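You operate a simulated robot arm through the tools that you are given. There is no shell and no other tool. Be economical: measure what you need, move in short steps, check, and stop when the job is done.

The job below is to be done with a simulated robot arm. You get a single attempt, and the scene is never put back.

## Task
Fit the diffuser plate that the burner card names; the dirty one goes in the red tray.
Fine: free both plate clamps first and tighten both after. The head is off the burner, on the bench. Gas stays locked off, igniter isolated.

Only the result counts: the job must be done as asked and must still hold three seconds after the hand-in. Knocking over, shifting, dropping, spilling or breaking anything else fails it.

## Robot
A 7-joint arm with a two-finger parallel gripper, fixed in place. Base frame: the origin is at the foot of the arm, x ahead of it, y to its left, z up; the work surface is at about z = 86. Lengths are in cm, angles in rad, forces in N, time in s.
With the tool pointing down near the work surface it reaches from about 10 to 88 cm from the base axis. Its first joint turns from -2.007 to 2.007 rad. Payload 3.91 kg.
The tool frame sits at the grasp point between the pads (the TCP): z along the fingers, y along the line on which they close. The tips reach 3 cm beyond it. The gripper opens to 11 cm. The fingers are 2 cm wide and 1 cm thick; the gripper's body (4.8 by 11.2 cm) begins 5.5 cm behind the TCP.
Orientation is that of the tool frame in the base frame, as [roll, pitch, yaw] about the fixed x, y, z axes, in that order (R = Rz(yaw) Ry(pitch) Rx(roll)). With the fingers straight down and closing along the base's y, the tool's x points along the base's -x, its y along +y and its z along -z.

## Interface
- The arm moves only by the tool nudge_tool. Its argument "commands" is a list of rows, each a list of 3 entries, a list of its own where there are three numbers: the shift along the tool's x, y, z in units of 500 mm (1.0 is 500 mm), then the turn, a rotation vector about the tool's x, y, z in units of 120 degrees (1.0 is 120 degrees), then the opening in per cent of the stroke, from 0 (shut) to 100 (fully open). In form: [[[tx, ty, tz], [ax, ay, az], hand], ...]. A call has 1 to 20 rows; each row is the pose to reach, as a shift and turn from the pose commanded when the call began, along the tool's axes at that moment. A call with a number of a shift or a turn outside -1 to 1 is refused whole. A row lasts 0.2 s, in which the tool goes at most 5 cm and 0.15 rad; a call with a longer step from one row to the next is refused whole, and so is a gripper value outside its range. A pose out of reach is approached as far as the arm can. The call stops where the force on the tool passes 40 N (or 10 N more than at its start, if that is more) or the arm is blocked; 0.2 s more then pass. The fingers move at their own pace (about 15.3 cm/s each) and stop on an object; they squeeze with about 26 N. The grip force told is the motor's: it shows also when the fingers shut on nothing. Time passes only in rows, and 0.2 s behind the last, so rows that repeat a pose let the fingers close. The reply holds the time, the measured pose of the TCP, the force on the tool along the base axes, the opening and the grip force, in the units named above and with some noise.
- Cameras (640 x 400 px; columns grow to the right, rows downward): "scene" is fixed at [21.86, 50.01, 178.06]; the picture's right is [-0.57, -0.82, 0.00], its down [-0.56, 0.39, -0.74] and it looks along [0.60, -0.42, -0.68] (base axes); focal length 367 px, centre (320, 200). "wrist" rides on the gripper at [7.2, 1.7, -10.3] in the tool frame; the picture's right is [-0.23, 0.97, 0.00], its down [-0.76, -0.18, -0.62] and it looks along [-0.61, -0.14, 0.78] (tool axes); focal length 222 px, centre (320, 200). There is no depth. A picture from a camera that has moved, and an enlarged one, comes with that camera's place and axes in the base frame and with its lens.
- get_image(camera): a new picture of that camera. No time passes.
- move_column(by): slides the trunk up (or, below 0, down) by that many cm; the arm rides with it, the base frame stays. It gives what a move gives, with no picture.
- zoom(camera, box): a new picture of the part [left, top, right, bottom] of that camera's present view, enlarged. No time passes.
- sign_off(): hands the job in; it is judged then, once.

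Work in short steps. Places have to be worked out from the pictures, the camera data and where the tool is seen: move nearer, look again, correct. Check each grasp and each placing, and mend what went wrong. You have 120 turns and 64 pictures in all, those below and enlarged ones among them. Open the gripper and draw the arm clear of the work before you hand the job in, unless the task says otherwise; then end with one line.

The tools are called as a command line: name --argument value ..., lists and objects as JSON in quotes. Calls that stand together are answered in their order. nudge_tool: Moves the arm, as the interface text tells. Its arguments: {"type":"object","properties":{"commands":{"type":"array"}},"required":["commands"]} The other tools are called the same way: move_column (by) slides the trunk up or down; get_image (camera) takes a picture; zoom (camera, box) takes an enlarged picture of a part of a camera's view; sign_off () hands the job in.

At the start:

```text
clock: 0.0
eef_pos: [66.57, 1.74, 140.76]
ee_rot: [-3.14, 0.001, -3.141]
ft_force: [0.2, 0.4, -1.1]
grip_width: 11.0
grip_force: 0.1
trunk travel left (down, up): [-92.5, 6.5]
```

scene: 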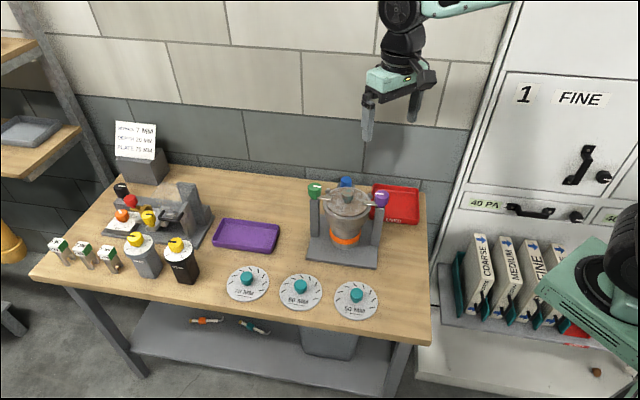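
wrist: 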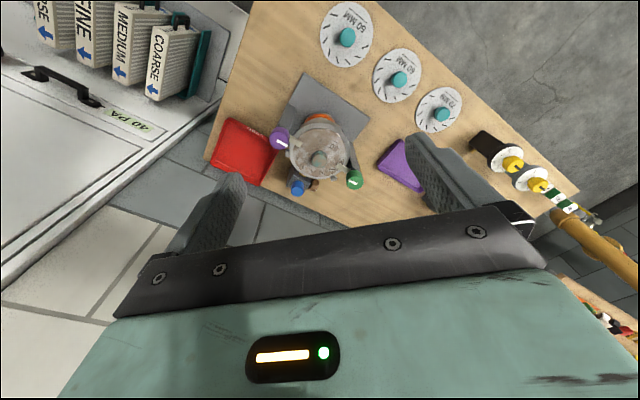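

I start by reading the card and taking a close look at the burner head and the plates.

zoom --camera "scene" --box '[100, 110, 180, 160]'

zoom --camera "scene" --box '[290, 165, 434, 275]'

zoom --camera "scene" --box '[215, 250, 391, 330]'

zoom --camera "wrist" --box '[200, 60, 400, 200]'

```text
8.00 times, centred on (140, 135) of scene
camera zoom: at [21.86, 50.01, 178.06], right [-0.57, -0.82, 0.0], down [-0.56, 0.39, -0.74], along [0.6, -0.42, -0.68], focal length 2937 px, centre (1760, 720)
```

zoom: 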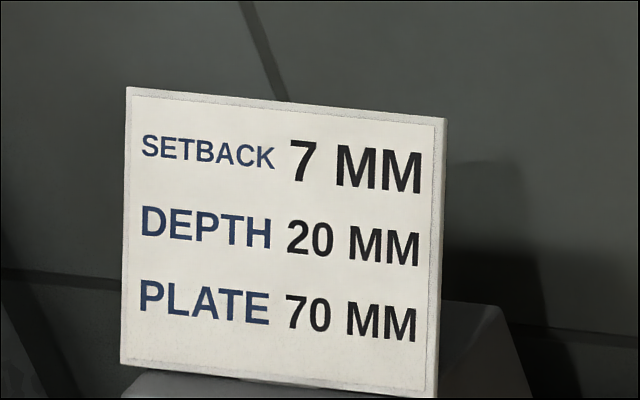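

```text
3.64 times, centred on (362, 220) of scene
camera zoom: at [21.86, 50.01, 178.06], right [-0.57, -0.82, 0.0], down [-0.56, 0.39, -0.74], along [0.6, -0.42, -0.68], focal length 1335 px, centre (167, 127)
```

zoom: 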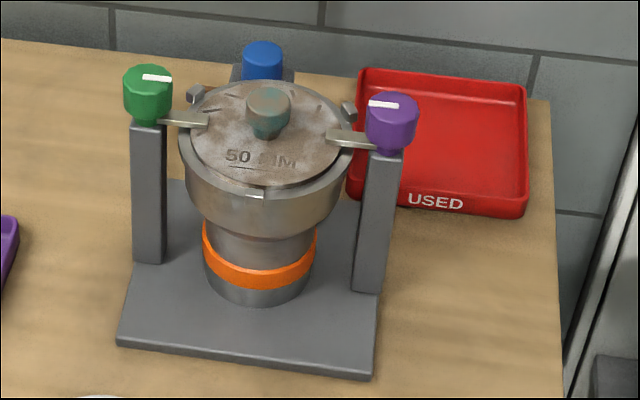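

```text
3.64 times, centred on (303, 290) of scene
camera zoom: at [21.86, 50.01, 178.06], right [-0.57, -0.82, 0.0], down [-0.56, 0.39, -0.74], along [0.6, -0.42, -0.68], focal length 1335 px, centre (382, -127)
```

zoom: 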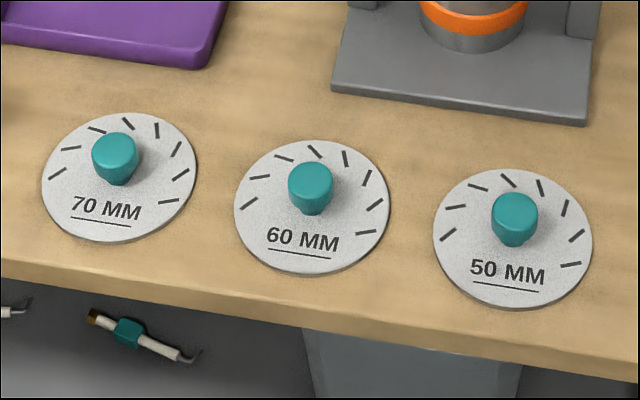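

```text
2.86 times, centred on (300, 130) of wrist
camera zoom: at [59.42, 3.52, 151.06], right [0.23, 0.97, 0.0], down [0.76, -0.18, 0.62], along [0.61, -0.14, -0.78], focal length 635 px, centre (377, 400)
```

zoom: 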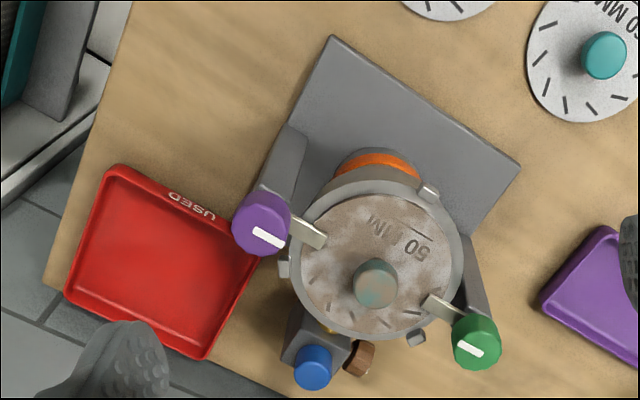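

The card names the 70 mm plate; the fitted one is marked 50 mm and is held by the green and purple clamps. I move the wrist camera lower and back a little to get a precise fix on the head.

nudge_tool --commands '[[[0.02, -0.01, 0.08], [0, 0, 0], 100], [[0.04, -0.02, 0.16], [0, 0, 0], 100], [[0.06, -0.03, 0.24], [0, 0, 0], 100], [[0.08, -0.04, 0.32], [0, 0, 0], 100], [[0.1, -0.04, 0.38], [0, 0, 0], 100], [[0.12, -0.04, 0.4], [0, 0, 0], 100]]'

get_image --camera "wrist"

```text
clock: 1.4
eef_pos: [60.61, -0.35, 120.69]
ee_rot: [-3.14, 0.001, -3.14]
ft_force: [0.0, 0.2, -0.3]
grip_width: 10.99
grip_force: 0.1
trunk travel left (down, up): [-92.5, 6.5]
```

```text
57 pictures are left
camera wrist: at [53.33, 1.53, 131.08], right [0.23, 0.97, 0.0], down [0.76, -0.18, 0.62], along [0.61, -0.14, -0.78], focal length 222 px, centre (320, 200)
```

wrist: 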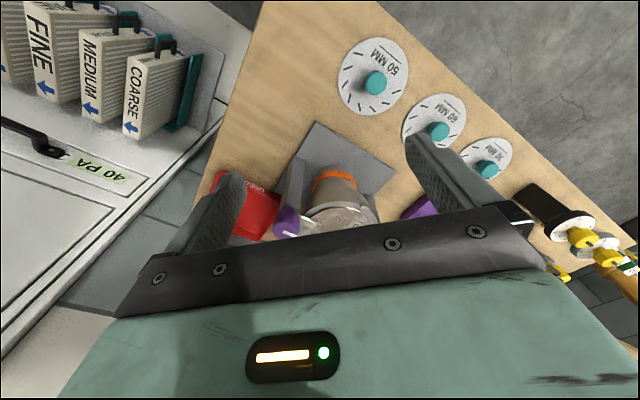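

The gripper hides the lower half of the view, so I shift forward until the head sits in the upper half of the picture, holding the same height.

nudge_tool --commands '[[[-0.08, -0.01, 0], [0, 0, 0], 100], [[-0.16, -0.02, 0], [0, 0, 0], 100], [[-0.24, -0.04, 0], [0, 0, 0], 100], [[-0.32, -0.04, 0], [0, 0, 0], 100], [[-0.32, -0.04, 0], [0, 0, 0], 100]]'

get_image --camera "wrist"

get_image --camera "scene"

```text
clock: 2.6
eef_pos: [76.42, -2.37, 120.61]
ee_rot: [-3.141, 0.0, -3.139]
ft_force: [-0.5, -0.4, -0.4]
grip_width: 10.97
grip_force: 0.1
trunk travel left (down, up): [-92.5, 6.5]
```

```text
56 pictures are left
camera wrist: at [69.18, -0.58, 130.78], right [0.23, 0.97, 0.0], down [0.76, -0.18, 0.62], along [0.61, -0.14, -0.78], focal length 222 px, centre (320, 200)
```

wrist: 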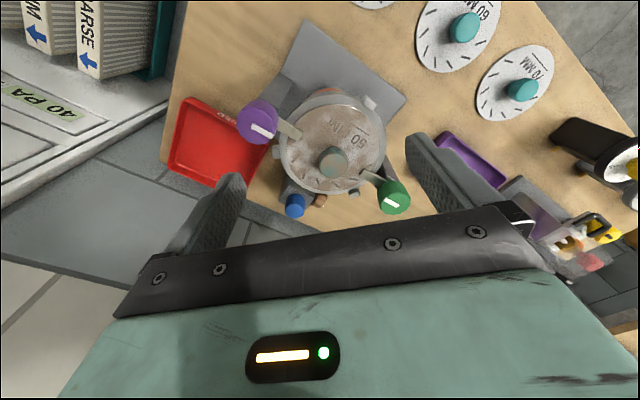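

```text
55 pictures are left
```

scene: 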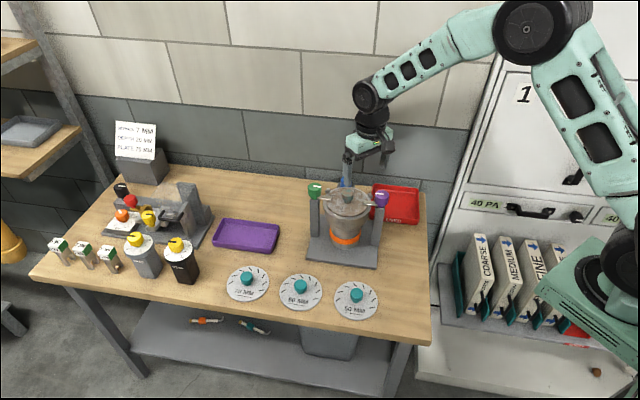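

Good view of the whole head now. I enlarge it to measure knobs, plate knob and clamp arms.

zoom --camera "wrist" --box '[224, 80, 424, 220]'

zoom --camera "scene" --box '[298, 170, 402, 240]'

```text
2.86 times, centred on (324, 150) of wrist
camera zoom: at [69.18, -0.58, 130.78], right [0.23, 0.97, 0.0], down [0.76, -0.18, 0.62], along [0.61, -0.14, -0.78], focal length 635 px, centre (309, 343)
```

zoom: 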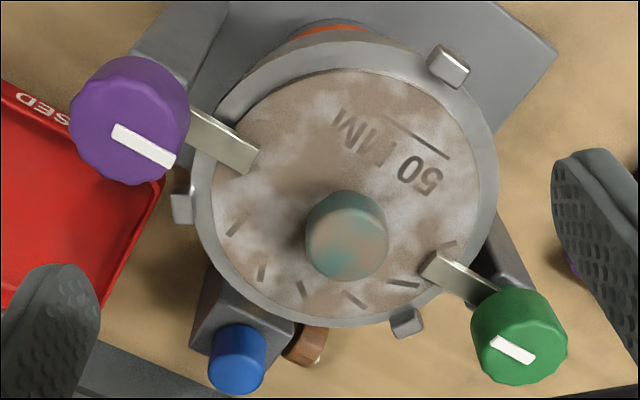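

```text
5.71 times, centred on (350, 205) of scene
camera zoom: at [21.86, 50.01, 178.06], right [-0.57, -0.82, 0.0], down [-0.56, 0.39, -0.74], along [0.6, -0.42, -0.68], focal length 2098 px, centre (149, 171)
```

zoom: 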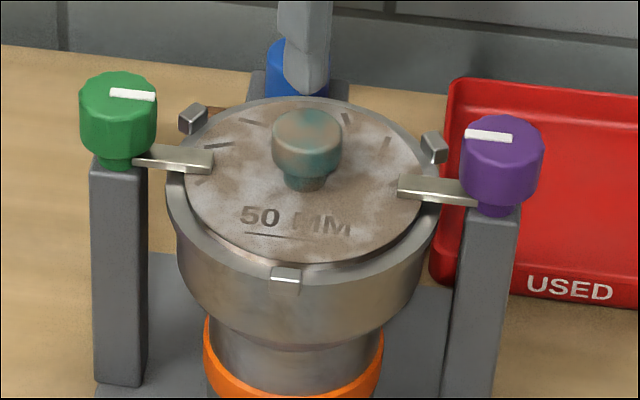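

Triangulated: purple knob top ≈ (75.0, -8.4, 108.6), green ≈ (88.8, 4.9, 108.5), plate knob ≈ (81.6, -1.8). I go above the purple knob with the gripper partly closed, stopping just above it, and check alignment.

nudge_tool --commands '[[[0.01, -0.06, 0.0], [0, 0, 0], 68], [[0.028, -0.12, 0.04], [0, 0, 0], 68], [[0.028, -0.12, 0.1], [0, 0, 0], 68], [[0.028, -0.12, 0.15], [0, 0, 0], 68], [[0.028, -0.12, 0.15], [0, 0, 0], 68]]'

zoom --camera "scene" --box '[298, 150, 428, 240]'

get_image --camera "wrist"

```text
clock: 3.8
eef_pos: [75.12, -8.17, 113.12]
ee_rot: [-3.14, 0.0, -3.14]
ft_force: [0.3, -0.6, 0.2]
grip_width: 7.48
grip_force: 0.1
trunk travel left (down, up): [-92.5, 6.5]
```

```text
4.44 times, centred on (363, 195) of scene
camera zoom: at [21.86, 50.01, 178.06], right [-0.57, -0.82, 0.0], down [-0.56, 0.39, -0.74], along [0.6, -0.42, -0.68], focal length 1632 px, centre (129, 222)
```

zoom: 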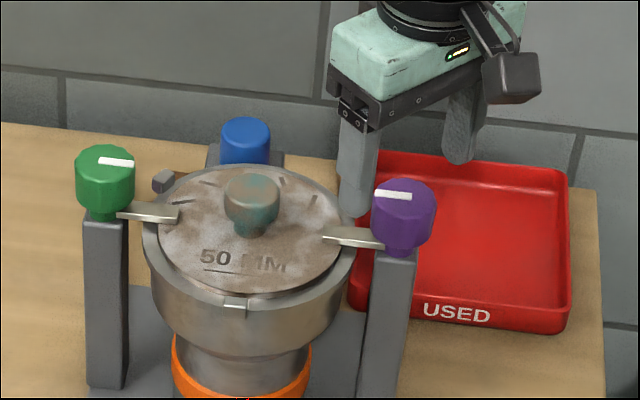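

```text
51 pictures are left
camera wrist: at [67.98, -6.44, 123.44], right [0.23, 0.97, 0.0], down [0.76, -0.18, 0.62], along [0.61, -0.14, -0.78], focal length 222 px, centre (320, 200)
```

wrist: 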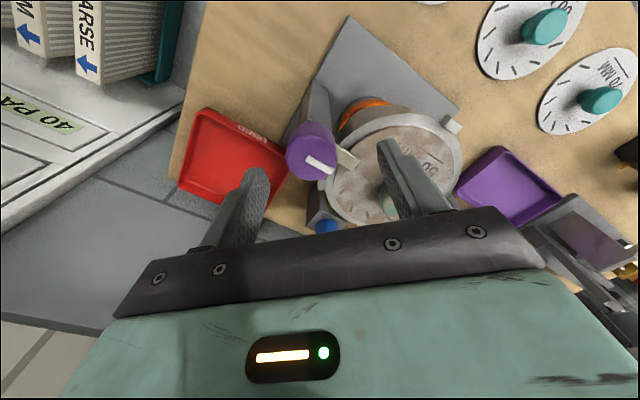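

The fingers straddle the purple knob (centre ≈ 74.7, -8.4, top 109). I go down to TCP z ≈ 109.3 and close on it.

nudge_tool --commands '[[[0.008, -0.004, 0.03], [0, 0, 0], 68], [[0.008, -0.004, 0.076], [0, 0, 0], 68], [[0.008, -0.004, 0.076], [0, 0, 0], 68], [[0.008, -0.004, 0.076], [0, 0, 0], 0], [[0.008, -0.004, 0.076], [0, 0, 0], 0], [[0.008, -0.004, 0.076], [0, 0, 0], 0]]'

zoom --camera "scene" --box '[298, 150, 428, 240]'

```text
clock: 5.2
eef_pos: [74.82, -9.0, 109.34]
ee_rot: [-3.136, 0.0, 3.138]
ft_force: [0.9, -35.4, -1.3]
grip_width: 3.9
grip_force: 44.9
trunk travel left (down, up): [-92.5, 6.5]
```

```text
4.44 times, centred on (363, 195) of scene
camera zoom: at [21.86, 50.01, 178.06], right [-0.57, -0.82, 0.0], down [-0.56, 0.39, -0.74], along [0.6, -0.42, -0.68], focal length 1632 px, centre (129, 222)
```

zoom: 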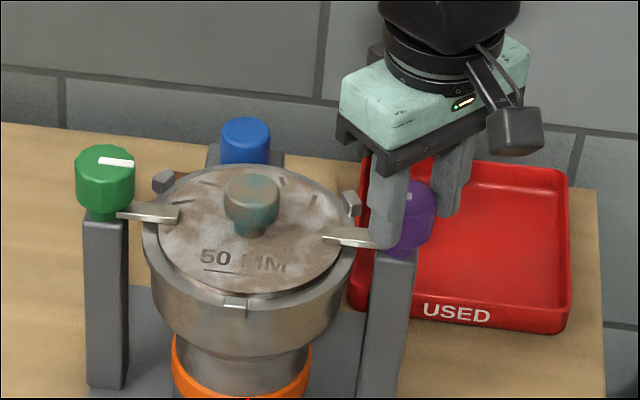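

Gripped (3.9 cm wide), but a side force shows the knob axis is about 0.6 cm further to -y. I correct the commanded position to relieve it.

nudge_tool --commands '[[[0.0, -0.012, 0], [0, 0, 0], 0], [[0.0, -0.012, 0], [0, 0, 0], 0]]'

```text
clock: 5.8
eef_pos: [74.8, -9.05, 109.29]
ee_rot: [-3.141, -0.001, -3.14]
ft_force: [0.9, -20.3, -9.7]
grip_width: 3.93
grip_force: 44.5
trunk travel left (down, up): [-92.5, 6.5]
```

nudge_tool --commands '[[[0.0, -0.008, 0], [0, 0, 0], 0], [[0.0, -0.008, 0], [0, 0, 0], 0]]'

```text
clock: 6.4
eef_pos: [74.83, -9.05, 109.44]
ee_rot: [3.139, -0.001, -3.136]
ft_force: [2.3, 2.1, -13.1]
grip_width: 3.94
grip_force: 45.3
trunk travel left (down, up): [-92.5, 6.5]
```

Side load is gone. I turn counter-clockwise (from above) by about 34° and see whether the clamp follows.

nudge_tool --commands '[[[0, 0, 0], [0, 0, -0.07], 0], [[0, 0, 0], [0, 0, -0.14], 0], [[0, 0, 0], [0, 0, -0.21], 0], [[0, 0, 0], [0, 0, -0.28], 0], [[0, 0, 0], [0, 0, -0.28], 0]]'

zoom --camera "scene" --box '[298, 150, 428, 240]'

```text
clock: 7.6
eef_pos: [74.87, -9.66, 109.35]
ee_rot: [3.141, -0.001, -2.553]
ft_force: [9.5, -4.8, -26.0]
grip_width: 3.92
grip_force: 44.8
trunk travel left (down, up): [-92.5, 6.5]
```

```text
4.44 times, centred on (363, 195) of scene
camera zoom: at [21.86, 50.01, 178.06], right [-0.57, -0.82, 0.0], down [-0.56, 0.39, -0.74], along [0.6, -0.42, -0.68], focal length 1632 px, centre (129, 222)
```

zoom: 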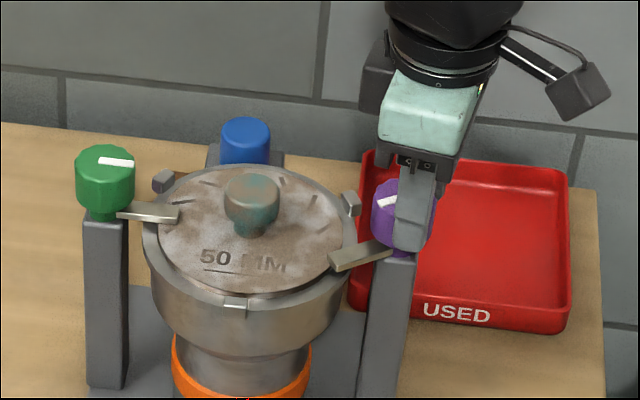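

The clamp arm swings with the knob. I continue another 58°, easing down slightly to relieve the vertical pull.

nudge_tool --commands '[[[0, 0, 0.006], [0, 0, 0], 0], [[0, 0, 0.006], [0, 0, -0.07], 0], [[0, 0, 0.006], [0, 0, -0.14], 0], [[0, 0, 0.006], [0, 0, -0.21], 0], [[0, 0, 0.006], [0, 0, -0.28], 0], [[0, 0, 0.006], [0, 0, -0.35], 0], [[0, 0, 0.006], [0, 0, -0.42], 0], [[0, 0, 0.006], [0, 0, -0.48], 0], [[0, 0, 0.006], [0, 0, -0.48], 0]]'

zoom --camera "scene" --box '[298, 150, 428, 240]'

```text
clock: 8.8
eef_pos: [75.28, -9.89, 109.45]
ee_rot: [-3.129, -0.001, -2.006]
ft_force: [6.2, -7.0, -4.1]
grip_width: 3.93
grip_force: 44.6
trunk travel left (down, up): [-92.5, 6.5]
stopped in row 5: the force on the tool passed its limit (the readings are from after the stop); the commanded pose is now the measured one
```

```text
4.44 times, centred on (363, 195) of scene
camera zoom: at [21.86, 50.01, 178.06], right [-0.57, -0.82, 0.0], down [-0.56, 0.39, -0.74], along [0.6, -0.42, -0.68], focal length 1632 px, centre (129, 222)
```

zoom: 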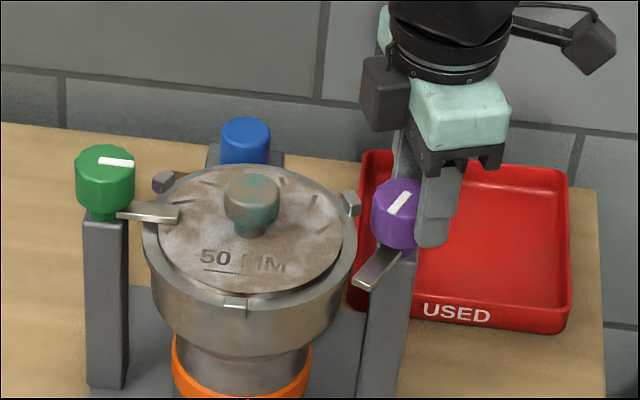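

About 65° turned; the arm has left the plate but the limit tripped because my axis was ~1 cm off: the readings put the knob axis at (75.7, -9.05). I loosen, recentre, regrip and finish the quarter turn.

nudge_tool --commands '[[[0, 0, 0], [0, 0, 0], 50], [[0, 0, 0], [0, 0, 0], 50], [[-0.019, 0, 0], [0, 0, 0], 50], [[-0.019, 0, 0], [0, 0, 0], 0], [[-0.019, 0, 0], [0, 0, 0], 0], [[-0.019, 0, 0], [0, 0, -0.07], 0], [[-0.019, 0, 0], [0, 0, -0.14], 0], [[-0.019, 0, 0], [0, 0, -0.21], 0], [[-0.019, 0, 0], [0, 0, -0.21], 0]]'

zoom --camera "scene" --box '[298, 150, 428, 240]'

```text
clock: 10.8
eef_pos: [75.74, -8.93, 109.4]
ee_rot: [-3.132, -0.004, -1.565]
ft_force: [17.7, -5.8, -1.6]
grip_width: 3.96
grip_force: 44.8
trunk travel left (down, up): [-92.5, 6.5]
```

```text
4.44 times, centred on (363, 195) of scene
camera zoom: at [21.86, 50.01, 178.06], right [-0.57, -0.82, 0.0], down [-0.56, 0.39, -0.74], along [0.6, -0.42, -0.68], focal length 1632 px, centre (129, 222)
```

zoom: 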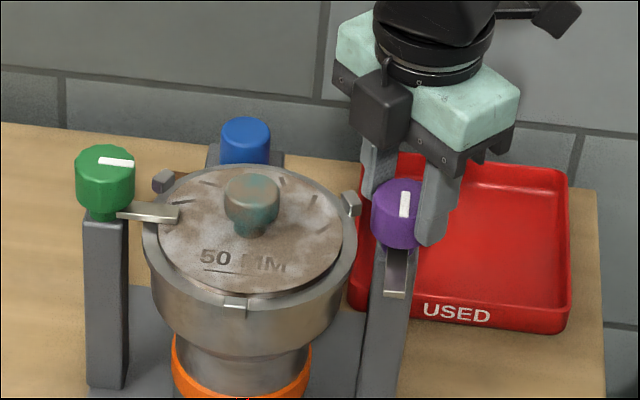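

Purple clamp is swung clear by 90°. I release, lift, turn the hand back to its original yaw on the way to the green knob, estimated at (89.3, 4.5).

nudge_tool --commands '[[[0, 0, 0], [0, 0, 0], 64], [[0, 0, 0], [0, 0, 0], 64], [[0, 0, -0.08], [0, 0, 0.0], 64], [[0, 0, -0.16], [0, 0, 0.06], 64], [[0, -0.04, -0.18], [0, 0, 0.13], 64], [[-0.06, -0.1, -0.18], [0, 0, 0.2], 64], [[-0.12, -0.16, -0.18], [0, 0, 0.27], 64], [[-0.18, -0.2, -0.18], [0, 0, 0.34], 64], [[-0.24, -0.22, -0.18], [0, 0, 0.41], 64], [[-0.27, -0.22, -0.18], [0, 0, 0.48], 64], [[-0.27, -0.22, -0.18], [0, 0, 0.55], 64], [[-0.27, -0.22, -0.18], [0, 0, 0.62], 64], [[-0.27, -0.22, -0.18], [0, 0, 0.69], 64], [[-0.27, -0.22, -0.18], [0, 0, 0.75], 64], [[-0.27, -0.22, -0.18], [0, 0, 0.75], 64]]'

get_image --camera "wrist"

zoom --camera "scene" --box '[278, 140, 408, 230]'

```text
clock: 14.0
eef_pos: [86.47, 4.75, 118.58]
ee_rot: [-3.138, 0.011, -3.14]
ft_force: [0.2, 0.5, 0.5]
grip_width: 7.04
grip_force: 0.1
trunk travel left (down, up): [-92.5, 6.5]
```

```text
46 pictures are left
camera wrist: at [79.22, 6.46, 128.75], right [0.22, 0.97, 0.0], down [0.76, -0.17, 0.63], along [0.62, -0.14, -0.78], focal length 222 px, centre (320, 200)
```

wrist: 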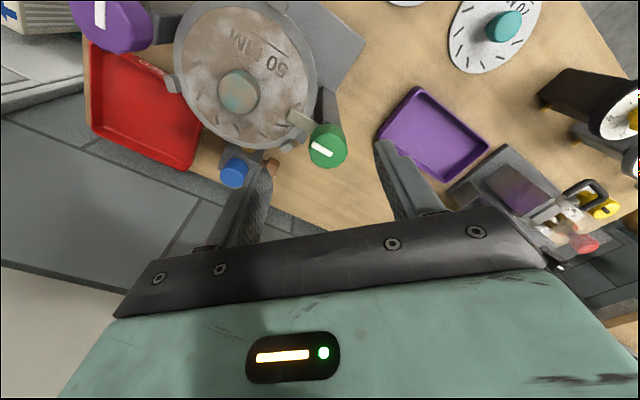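

```text
4.44 times, centred on (343, 185) of scene
camera zoom: at [21.86, 50.01, 178.06], right [-0.57, -0.82, 0.0], down [-0.56, 0.39, -0.74], along [0.6, -0.42, -0.68], focal length 1632 px, centre (218, 267)
```

zoom: 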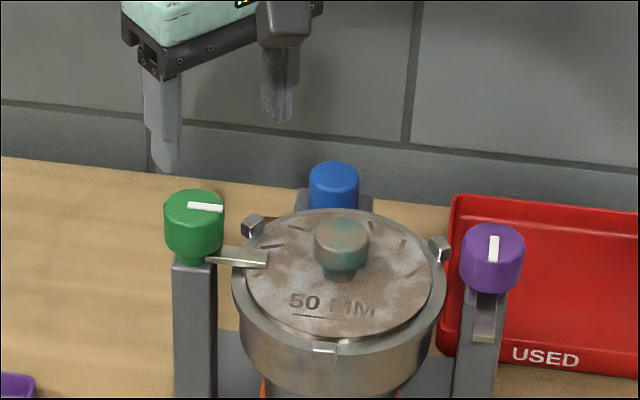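

The green knob is best estimated at (89.3, 4.75). I move over it and descend with the 7 cm opening, watching the force.

nudge_tool --commands '[[[-0.03, 0, 0.0], [0, 0, 0], 64], [[-0.054, 0.0, 0.04], [0, 0, 0], 64], [[-0.054, 0.0, 0.1], [0, 0, 0], 64], [[-0.054, 0, 0.15], [0, 0, 0], 64], [[-0.054, 0, 0.182], [0, 0, 0], 64], [[-0.054, 0, 0.182], [0, 0, 0], 64]]'

zoom --camera "scene" --box '[278, 150, 408, 240]'

```text
clock: 15.4
eef_pos: [89.58, 4.59, 109.35]
ee_rot: [-3.138, 0.01, -3.139]
ft_force: [0.4, 0.1, 0.6]
grip_width: 7.04
grip_force: 0.0
trunk travel left (down, up): [-92.5, 6.5]
```

```text
4.44 times, centred on (343, 195) of scene
camera zoom: at [21.86, 50.01, 178.06], right [-0.57, -0.82, 0.0], down [-0.56, 0.39, -0.74], along [0.6, -0.42, -0.68], focal length 1632 px, centre (218, 222)
```

zoom: 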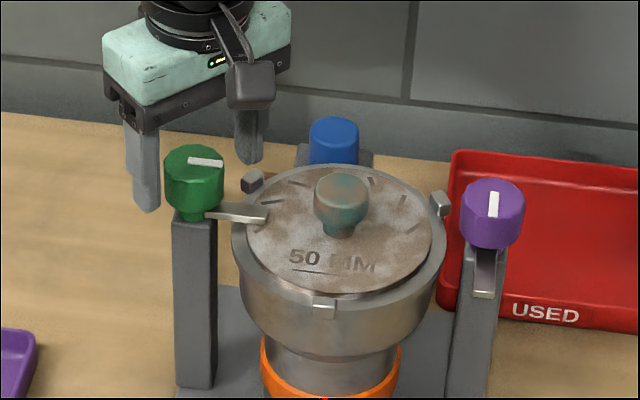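

Fingers straddle the green knob; I shift slightly (+y 0.3) and close.

nudge_tool --commands '[[[0.004, 0.006, 0.0], [0, 0, 0], 64], [[0.004, 0.006, 0.0], [0, 0, 0], 20], [[0.004, 0.006, 0.0], [0, 0, 0], 0], [[0.004, 0.006, 0.0], [0, 0, 0], 0]]'

```text
clock: 16.4
eef_pos: [89.18, 4.87, 109.46]
ee_rot: [-3.139, 0.01, -3.138]
ft_force: [-1.6, -4.0, -0.6]
grip_width: 3.94
grip_force: 44.8
trunk travel left (down, up): [-92.5, 6.5]
```

Well centred in y with little side load. I turn counter-clockwise 34° and read the reaction to find the x axis.

nudge_tool --commands '[[[0, 0, 0], [0, 0, -0.07], 0], [[0, 0, 0], [0, 0, -0.14], 0], [[0, 0, 0], [0, 0, -0.21], 0], [[0, 0, 0], [0, 0, -0.28], 0], [[0, 0, 0], [0, 0, -0.28], 0]]'

zoom --camera "scene" --box '[278, 150, 408, 240]'

```text
clock: 17.6
eef_pos: [89.32, 4.54, 109.47]
ee_rot: [-3.13, 0.007, -2.55]
ft_force: [8.2, -20.2, -6.9]
grip_width: 3.92
grip_force: 44.8
trunk travel left (down, up): [-92.5, 6.5]
```

```text
4.44 times, centred on (343, 195) of scene
camera zoom: at [21.86, 50.01, 178.06], right [-0.57, -0.82, 0.0], down [-0.56, 0.39, -0.74], along [0.6, -0.42, -0.68], focal length 1632 px, centre (218, 222)
```

zoom: 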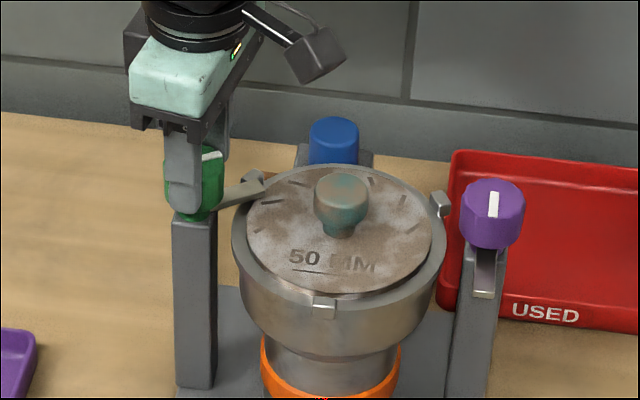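

zoom --camera "scene" --box '[308, 170, 358, 205]'

get_image --camera "wrist"

```text
11.43 times, centred on (333, 188) of scene
camera zoom: at [21.86, 50.01, 178.06], right [-0.57, -0.82, 0.0], down [-0.56, 0.39, -0.74], along [0.6, -0.42, -0.68], focal length 4196 px, centre (171, 343)
```

zoom: 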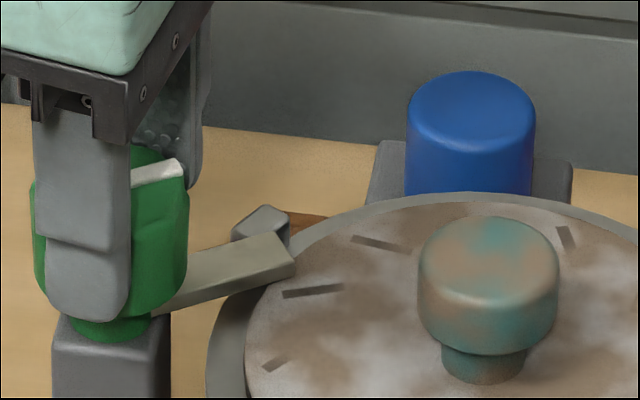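

```text
41 pictures are left
camera wrist: at [82.22, 2.09, 119.62], right [-0.35, 0.94, -0.01], down [0.72, 0.28, 0.63], along [0.59, 0.22, -0.78], focal length 222 px, centre (320, 200)
```

wrist: 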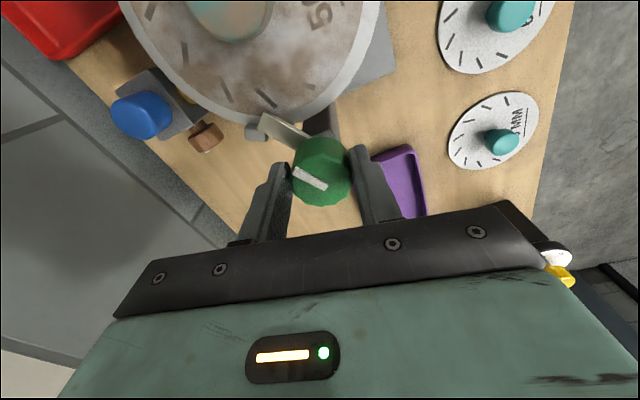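

The arm nears a rim lug, but appears to be riding above it, and the side load matches a 0.6 cm axis offset (axis ≈ 89.8, 4.87). I recentre, regrip and turn a further ~17° cautiously.

nudge_tool --commands '[[[0, 0, 0], [0, 0, 0], 50], [[0, 0, 0], [0, 0, 0], 50], [[-0.01, -0.006, 0], [0, 0, 0], 50], [[-0.01, -0.006, 0], [0, 0, 0], 0], [[-0.01, -0.006, 0], [0, 0, 0], 0], [[-0.01, -0.006, 0], [0, 0, -0.05], 0], [[-0.01, -0.006, 0], [0, 0, -0.1], 0], [[-0.01, -0.006, 0], [0, 0, -0.14], 0], [[-0.01, -0.006, 0], [0, 0, -0.14], 0]]'

zoom --camera "scene" --box '[308, 170, 358, 205]'

```text
clock: 19.6
eef_pos: [89.75, 4.95, 109.46]
ee_rot: [-3.131, 0.003, -2.257]
ft_force: [7.4, -0.3, -5.1]
grip_width: 3.92
grip_force: 45.2
trunk travel left (down, up): [-92.5, 6.5]
```

```text
11.43 times, centred on (333, 188) of scene
camera zoom: at [21.86, 50.01, 178.06], right [-0.57, -0.82, 0.0], down [-0.56, 0.39, -0.74], along [0.6, -0.42, -0.68], focal length 4196 px, centre (171, 343)
```

zoom: 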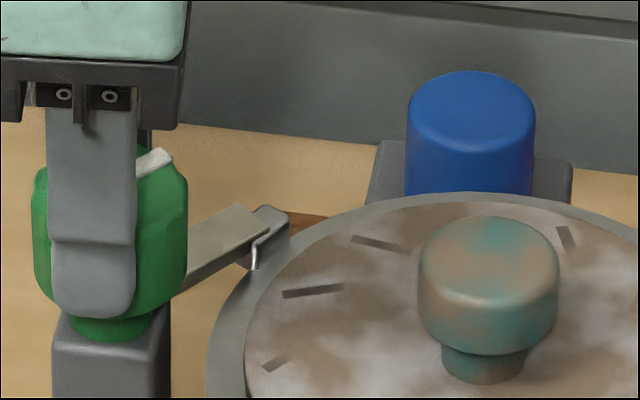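

It passes the lug with almost no load. I finish the quarter turn.

nudge_tool --commands '[[[0, 0, 0], [0, 0, -0.06], 0], [[0, 0, 0], [0, 0, -0.12], 0], [[0, 0, 0], [0, 0, -0.18], 0], [[0, 0, 0], [0, 0, -0.24], 0], [[0, 0, 0], [0, 0, -0.3], 0], [[0, 0, 0], [0, 0, -0.33], 0], [[0, 0, 0], [0, 0, -0.33], 0]]'

zoom --camera "scene" --box '[298, 150, 428, 240]'

```text
clock: 21.2
eef_pos: [89.72, 5.02, 109.55]
ee_rot: [-3.131, -0.005, -1.567]
ft_force: [1.5, 2.9, 2.0]
grip_width: 3.92
grip_force: 45.3
trunk travel left (down, up): [-92.5, 6.5]
```

```text
4.44 times, centred on (363, 195) of scene
camera zoom: at [21.86, 50.01, 178.06], right [-0.57, -0.82, 0.0], down [-0.56, 0.39, -0.74], along [0.6, -0.42, -0.68], focal length 1632 px, centre (129, 222)
```

zoom: 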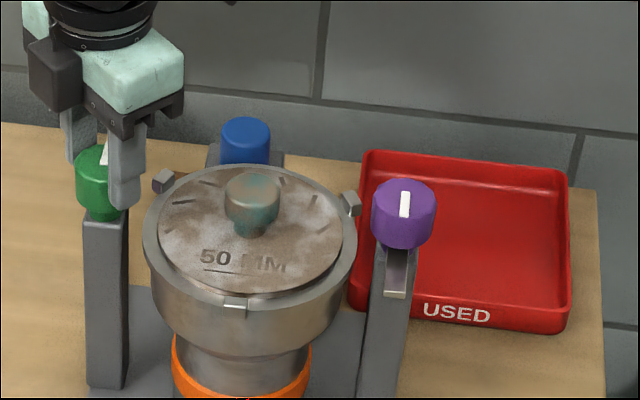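

Both clamps are free; knob axes are purple (75.75, -9.05), green (89.75, 4.9), so the head centre should be ≈ (82.7, -2.1). I release, rise and hover above the dirty plate's knob.

nudge_tool --commands '[[[0, 0, 0], [0, 0, 0], 64], [[0, 0, 0], [0, 0, 0], 64], [[0, 0, -0.08], [0, 0, 0.0], 64], [[0.0, 0.0, -0.12], [0, 0, 0], 64], [[0.06, 0.06, -0.12], [0, 0, 0], 64], [[0.12, 0.12, -0.1], [0, 0, 0], 64], [[0.141, 0.14, -0.06], [0, 0, 0], 64], [[0.141, 0.14, -0.06], [0, 0, 0], 64]]'

zoom --camera "scene" --box '[298, 150, 428, 240]'

get_image --camera "wrist"

```text
clock: 23.0
eef_pos: [82.73, -2.01, 112.47]
ee_rot: [-3.13, -0.003, -1.567]
ft_force: [-0.5, -0.1, 0.9]
grip_width: 7.05
grip_force: 0.1
trunk travel left (down, up): [-92.5, 6.5]
```

```text
4.44 times, centred on (363, 195) of scene
camera zoom: at [21.86, 50.01, 178.06], right [-0.57, -0.82, 0.0], down [-0.56, 0.39, -0.74], along [0.6, -0.42, -0.68], focal length 1632 px, centre (129, 222)
```

zoom: 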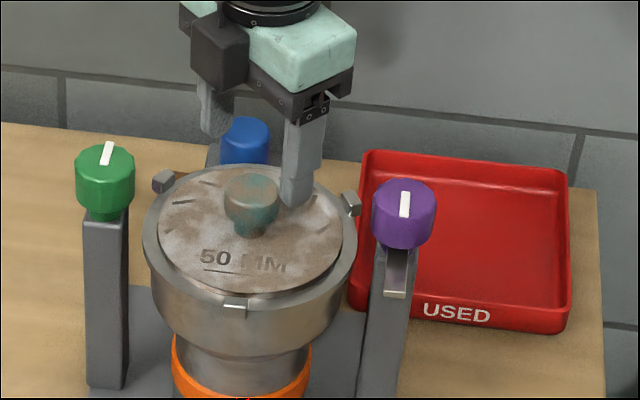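

```text
37 pictures are left
camera wrist: at [80.86, -9.2, 122.77], right [-0.97, 0.22, -0.01], down [0.17, 0.76, 0.62], along [0.15, 0.6, -0.78], focal length 222 px, centre (320, 200)
```

wrist: 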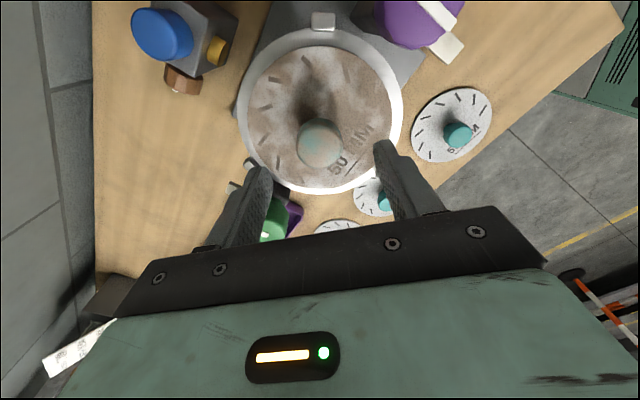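

The wrist ray hits (82.7, -2.1) — aligned. I descend and close on the plate knob.

nudge_tool --commands '[[[0, 0, 0.04], [0, 0, 0], 64], [[0, 0, 0.083], [0, 0, 0], 64], [[0, 0, 0.083], [0, 0, 0], 64], [[0, 0, 0.083], [0, 0, 0], 0], [[0, 0, 0.083], [0, 0, 0], 0], [[0, 0, 0.083], [0, 0, 0], 0]]'

zoom --camera "scene" --box '[298, 150, 428, 240]'

```text
clock: 24.4
eef_pos: [82.86, -2.11, 108.21]
ee_rot: [-3.131, -0.005, -1.567]
ft_force: [-0.1, -0.3, 0.2]
grip_width: 3.51
grip_force: 26.2
trunk travel left (down, up): [-92.5, 6.5]
```

```text
4.44 times, centred on (363, 195) of scene
camera zoom: at [21.86, 50.01, 178.06], right [-0.57, -0.82, 0.0], down [-0.56, 0.39, -0.74], along [0.6, -0.42, -0.68], focal length 1632 px, centre (129, 222)
```

zoom: 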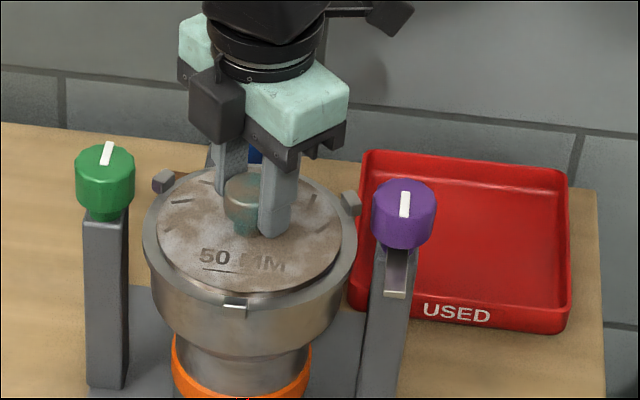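

Gripped with no side load (TCP 82.86, -2.11, 108.2 with the plate seated). I lift straight up.

nudge_tool --commands '[[[0, 0, -0.02], [0, 0, 0], 0], [[0, 0, -0.06], [0, 0, 0], 0], [[0, 0, -0.12], [0, 0, 0], 0], [[0, 0, -0.18], [0, 0, 0], 0], [[0, 0, -0.2], [0, 0, 0], 0], [[0, 0, -0.2], [0, 0, 0], 0]]'

zoom --camera "scene" --box '[278, 110, 438, 240]'

```text
clock: 25.8
eef_pos: [82.57, -2.17, 118.33]
ee_rot: [-3.133, -0.002, -1.568]
ft_force: [0.4, -0.3, -2.1]
grip_width: 3.5
grip_force: 26.0
trunk travel left (down, up): [-92.5, 6.5]
```

```text
3.08 times, centred on (358, 175) of scene
camera zoom: at [21.86, 50.01, 178.06], right [-0.57, -0.82, 0.0], down [-0.56, 0.39, -0.74], along [0.6, -0.42, -0.68], focal length 1130 px, centre (203, 277)
```

zoom: 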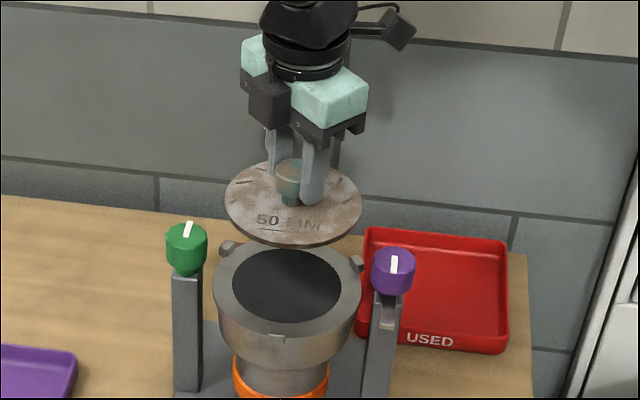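

Plate is held level and the empty seat is visible. I carry it to above the tray at ≈ (83.3, -25.4), staying high.

nudge_tool --commands '[[[0.04, 0, 0], [0, 0, 0], 0], [[0.12, -0.002, 0], [0, 0, 0], 0], [[0.2, -0.005, 0], [0, 0, 0], 0], [[0.28, -0.01, 0], [0, 0, 0], 0], [[0.36, -0.012, 0], [0, 0, 0], 0], [[0.43, -0.012, 0], [0, 0, 0], 0], [[0.464, -0.012, 0], [0, 0, 0], 0], [[0.464, -0.012, 0], [0, 0, 0], 0]]'

nudge_tool --commands '[[[0, 0, 0.08], [0, 0, 0], 0], [[0, 0, 0.16], [0, 0, 0], 0], [[0, 0, 0.24], [0, 0, 0], 0], [[0, 0, 0.32], [0, 0, 0], 0], [[0, 0, 0.4], [0, 0, 0], 0], [[0, 0, 0.42], [0, 0, 0], 0]]'

zoom --camera "scene" --box '[318, 130, 458, 240]'

```text
clock: 27.6
eef_pos: [83.26, -25.21, 118.43]
ee_rot: [-3.133, -0.004, -1.567]
ft_force: [0.5, 0.3, -2.8]
grip_width: 3.49
grip_force: 26.7
trunk travel left (down, up): [-92.5, 6.5]
```

```text
clock: 29.0
eef_pos: [83.58, -25.28, 97.29]
ee_rot: [-3.131, -0.003, -1.566]
ft_force: [0.1, 0.3, -2.0]
grip_width: 3.49
grip_force: 26.2
trunk travel left (down, up): [-92.5, 6.5]
```

```text
3.64 times, centred on (388, 185) of scene
camera zoom: at [21.86, 50.01, 178.06], right [-0.57, -0.82, 0.0], down [-0.56, 0.39, -0.74], along [0.6, -0.42, -0.68], focal length 1335 px, centre (73, 254)
```

zoom: 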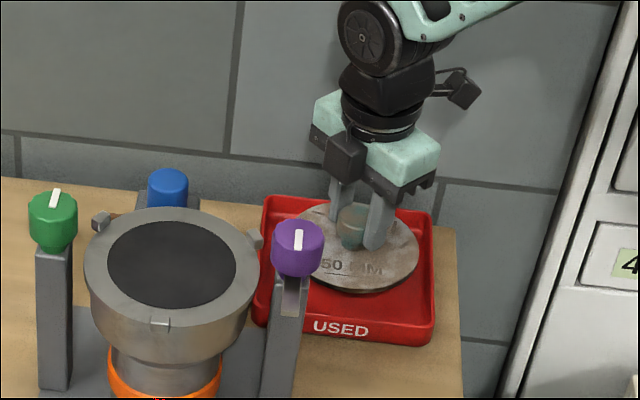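

Projecting the plate's landing point, it would sit too near the front wall: the tray centre is more like (84.3, -26.6). I shift there and lower gently toward the floor.

nudge_tool --commands '[[[0.015, -0.008, 0], [0, 0, 0], 0], [[0.026, -0.015, 0.0], [0, 0, 0], 0], [[0.026, -0.015, 0.03], [0, 0, 0], 0], [[0.026, -0.015, 0.06], [0, 0, 0], 0], [[0.026, -0.015, 0.09], [0, 0, 0], 0], [[0.026, -0.015, 0.1], [0, 0, 0], 0], [[0.026, -0.015, 0.1], [0, 0, 0], 0]]'

zoom --camera "scene" --box '[318, 130, 458, 240]'

```text
clock: 30.6
eef_pos: [84.38, -26.8, 92.56]
ee_rot: [-3.13, -0.006, -1.567]
ft_force: [0.0, -0.1, -2.9]
grip_width: 3.51
grip_force: 26.0
trunk travel left (down, up): [-92.5, 6.5]
```

```text
3.64 times, centred on (388, 185) of scene
camera zoom: at [21.86, 50.01, 178.06], right [-0.57, -0.82, 0.0], down [-0.56, 0.39, -0.74], along [0.6, -0.42, -0.68], focal length 1335 px, centre (73, 254)
```

zoom: 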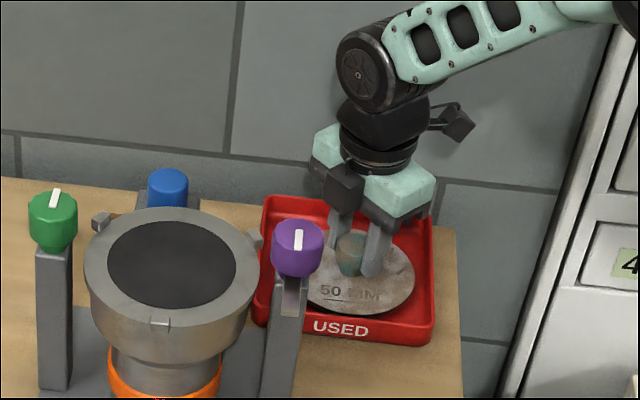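

Plate is within the tray walls. I lower in small steps until it touches.

nudge_tool --commands '[[[0, 0, 0.006], [0, 0, 0], 0], [[0, 0, 0.012], [0, 0, 0], 0], [[0, 0, 0.018], [0, 0, 0], 0], [[0, 0, 0.022], [0, 0, 0], 0], [[0, 0, 0.022], [0, 0, 0], 0]]'

```text
clock: 31.8
eef_pos: [84.48, -26.72, 91.27]
ee_rot: [-3.132, -0.005, -1.569]
ft_force: [-0.2, 0.5, -2.1]
grip_width: 3.51
grip_force: 26.1
trunk travel left (down, up): [-92.5, 6.5]
```

nudge_tool --commands '[[[0, 0, 0.006], [0, 0, 0], 0], [[0, 0, 0.012], [0, 0, 0], 0], [[0, 0, 0.012], [0, 0, 0], 0]]'

zoom --camera "scene" --box '[348, 170, 438, 230]'

```text
clock: 32.6
eef_pos: [84.43, -26.55, 91.0]
ee_rot: [-3.124, -0.005, -1.569]
ft_force: [-1.1, 0.2, 29.3]
grip_width: 3.49
grip_force: 25.2
trunk travel left (down, up): [-92.5, 6.5]
```

```text
6.67 times, centred on (393, 200) of scene
camera zoom: at [21.86, 50.01, 178.06], right [-0.57, -0.82, 0.0], down [-0.56, 0.39, -0.74], along [0.6, -0.42, -0.68], focal length 2447 px, centre (-167, 200)
```

zoom: 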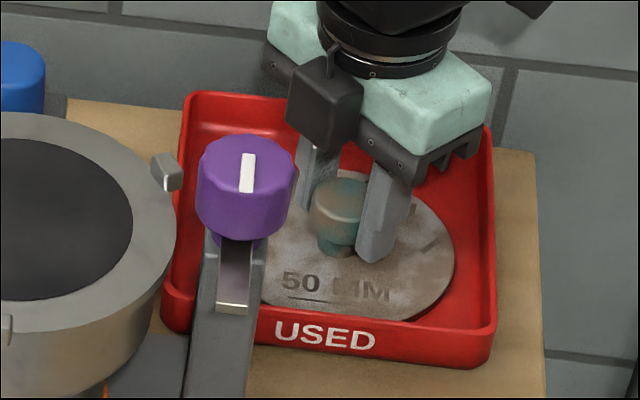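

Contact: 29 N upward at TCP z = 91.0, plate flat inside the tray. I open and withdraw straight up.

nudge_tool --commands '[[[0, 0, -0.005], [0, 0, 0], 0], [[0, 0, -0.005], [0, 0, 0], 64], [[0, 0, -0.005], [0, 0, 0], 64], [[0, 0, -0.06], [0, 0, 0], 64], [[0, 0, -0.15], [0, 0, 0], 64], [[0, 0, -0.24], [0, 0, 0], 64], [[0, 0, -0.33], [0, 0, 0], 64], [[0, 0, -0.42], [0, 0, 0], 64], [[0, 0, -0.51], [0, 0, 0], 64], [[0, 0, -0.54], [0, 0, 0], 64], [[0, 0, -0.54], [0, 0, 0], 64]]'

zoom --camera "scene" --box '[318, 130, 458, 240]'

```text
clock: 35.0
eef_pos: [84.02, -26.64, 117.68]
ee_rot: [-3.133, -0.005, -1.568]
ft_force: [-0.3, 0.1, 0.5]
grip_width: 7.02
grip_force: 0.1
trunk travel left (down, up): [-92.5, 6.5]
```

```text
3.64 times, centred on (388, 185) of scene
camera zoom: at [21.86, 50.01, 178.06], right [-0.57, -0.82, 0.0], down [-0.56, 0.39, -0.74], along [0.6, -0.42, -0.68], focal length 1335 px, centre (73, 254)
```

zoom: 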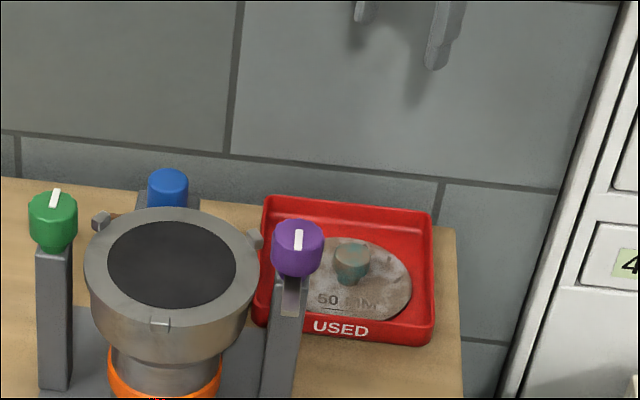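

The dirty plate rests in the red tray. I carry the hand over towards the 70 mm plate (estimated at 85.4, 31.3), stopping short to look.

nudge_tool --commands '[[[-0.06, 0, 0], [0, 0, 0], 64], [[-0.15, 0, 0], [0, 0, 0], 64], [[-0.24, 0, 0], [0, 0, 0], 64], [[-0.33, 0, 0], [0, 0, 0], 64], [[-0.42, 0, 0], [0, 0, 0], 64], [[-0.51, 0, 0], [0, 0, 0], 64], [[-0.6, 0, 0], [0, 0, 0], 64], [[-0.69, 0, 0], [0, 0, 0], 64], [[-0.78, 0, 0], [0, 0, 0], 64], [[-0.87, 0, 0], [0, 0, 0], 64], [[-0.96, 0, 0.0], [0, 0, 0], 64], [[-0.96, 0, 0.0], [0, 0, 0], 64]]'

get_image --camera "wrist"

get_image --camera "scene"

```text
clock: 37.6
eef_pos: [83.95, 21.35, 117.71]
ee_rot: [-3.131, -0.003, -1.568]
ft_force: [0.2, -1.2, 0.2]
grip_width: 7.04
grip_force: 0.0
trunk travel left (down, up): [-92.5, 6.5]
```

```text
30 pictures are left
camera wrist: at [82.24, 14.23, 127.85], right [-0.97, 0.22, -0.01], down [0.17, 0.76, 0.62], along [0.15, 0.6, -0.78], focal length 222 px, centre (320, 200)
```

wrist: 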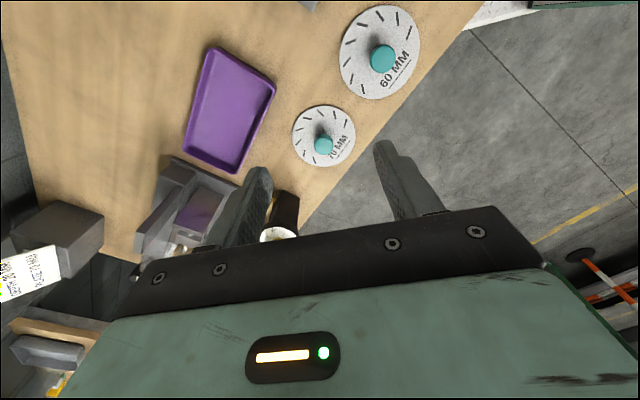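

```text
29 pictures are left
```

scene: 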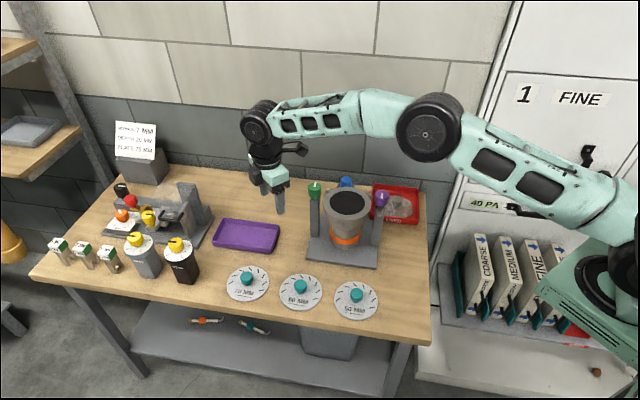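

Both views put the 70 mm plate's knob at ≈ (85.8, 31.3). I move over it and go partway down to check reach.

nudge_tool --commands '[[[-0.07, -0.01, 0], [0, 0, 0], 64], [[-0.15, -0.03, 0], [0, 0, 0], 64], [[-0.199, -0.036, 0.02], [0, 0, 0], 64], [[-0.199, -0.036, 0.1], [0, 0, 0], 64], [[-0.199, -0.036, 0.19], [0, 0, 0], 64], [[-0.199, -0.036, 0.28], [0, 0, 0], 64], [[-0.199, -0.036, 0.36], [0, 0, 0], 64], [[-0.199, -0.036, 0.36], [0, 0, 0], 64]]'

get_image --camera "wrist"

zoom --camera "scene" --box '[200, 220, 310, 310]'

```text
clock: 39.4
eef_pos: [80.88, 28.2, 101.51]
ee_rot: [-3.131, -0.005, -1.566]
ft_force: [0.0, -0.2, -0.6]
grip_width: 7.04
grip_force: 0.1
out of reach, approached as far as the arm can: row 2, 3, 4, 5, 6, 7, 8
trunk travel left (down, up): [-92.5, 6.5]
```

```text
28 pictures are left
camera wrist: at [79.2, 20.95, 111.75], right [-0.97, 0.22, -0.01], down [0.17, 0.76, 0.62], along [0.15, 0.6, -0.78], focal length 222 px, centre (320, 200)
```

wrist: 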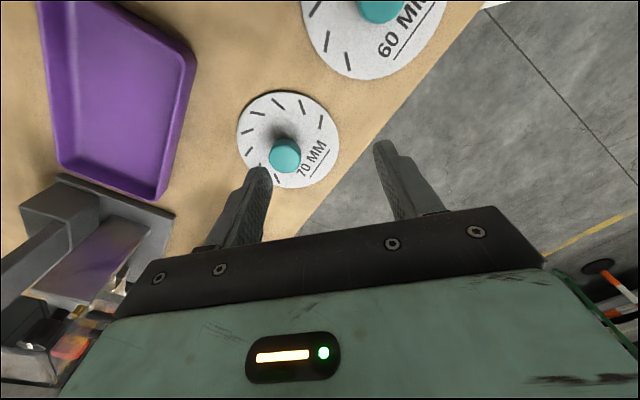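

```text
4.44 times, centred on (255, 265) of scene
camera zoom: at [21.86, 50.01, 178.06], right [-0.57, -0.82, 0.0], down [-0.56, 0.39, -0.74], along [0.6, -0.42, -0.68], focal length 1632 px, centre (609, -89)
```

zoom: 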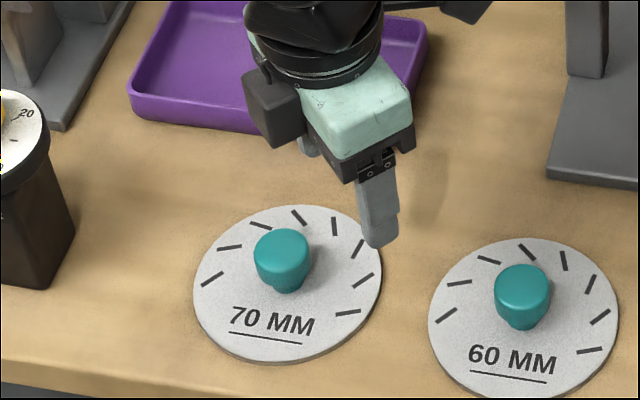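

The arm stops at radius ~86 here; the plate is at ~91. The trunk is near the top of its travel, so lowering it should bring the shoulder nearer wrist height and extend reach: I raise the hand and lower the trunk 15 cm.

nudge_tool --commands '[[[0, 0, -0.06], [0, 0, 0], 64], [[0, 0, -0.15], [0, 0, 0], 64], [[0, 0, -0.24], [0, 0, 0], 64], [[0, 0, -0.33], [0, 0, 0], 64], [[0, 0, -0.4], [0, 0, 0], 64], [[0, 0, -0.4], [0, 0, 0], 64]]'

move_column --by -15

```text
clock: 40.8
eef_pos: [80.78, 27.88, 121.12]
ee_rot: [-3.132, -0.004, -1.566]
ft_force: [-0.5, 0.3, 0.0]
grip_width: 7.01
grip_force: 0.1
trunk travel left (down, up): [-92.5, 6.5]
```

```text
clock: 42.5
eef_pos: [80.75, 27.95, 106.15]
ee_rot: [-3.131, -0.004, -1.568]
ft_force: [-0.7, -0.3, -0.6]
grip_width: 7.05
grip_force: 0.0
trunk travel left (down, up): [-77.5, 21.5]
```

Now I try again toward (85.8, 31.3) at z ≈ 98.

nudge_tool --commands '[[[-0.03, -0.05, 0.0], [0, 0, 0], 64], [[-0.067, -0.101, 0.04], [0, 0, 0], 64], [[-0.067, -0.101, 0.1], [0, 0, 0], 64], [[-0.067, -0.101, 0.16], [0, 0, 0], 64], [[-0.067, -0.101, 0.16], [0, 0, 0], 64]]'

```text
clock: 43.8
eef_pos: [82.15, 28.47, 99.16]
ee_rot: [-3.13, -0.004, -1.569]
ft_force: [-0.7, -0.3, -0.6]
grip_width: 7.06
grip_force: 0.0
out of reach, approached as far as the arm can: row 1, 2, 3, 4, 5
trunk travel left (down, up): [-77.5, 21.5]
```

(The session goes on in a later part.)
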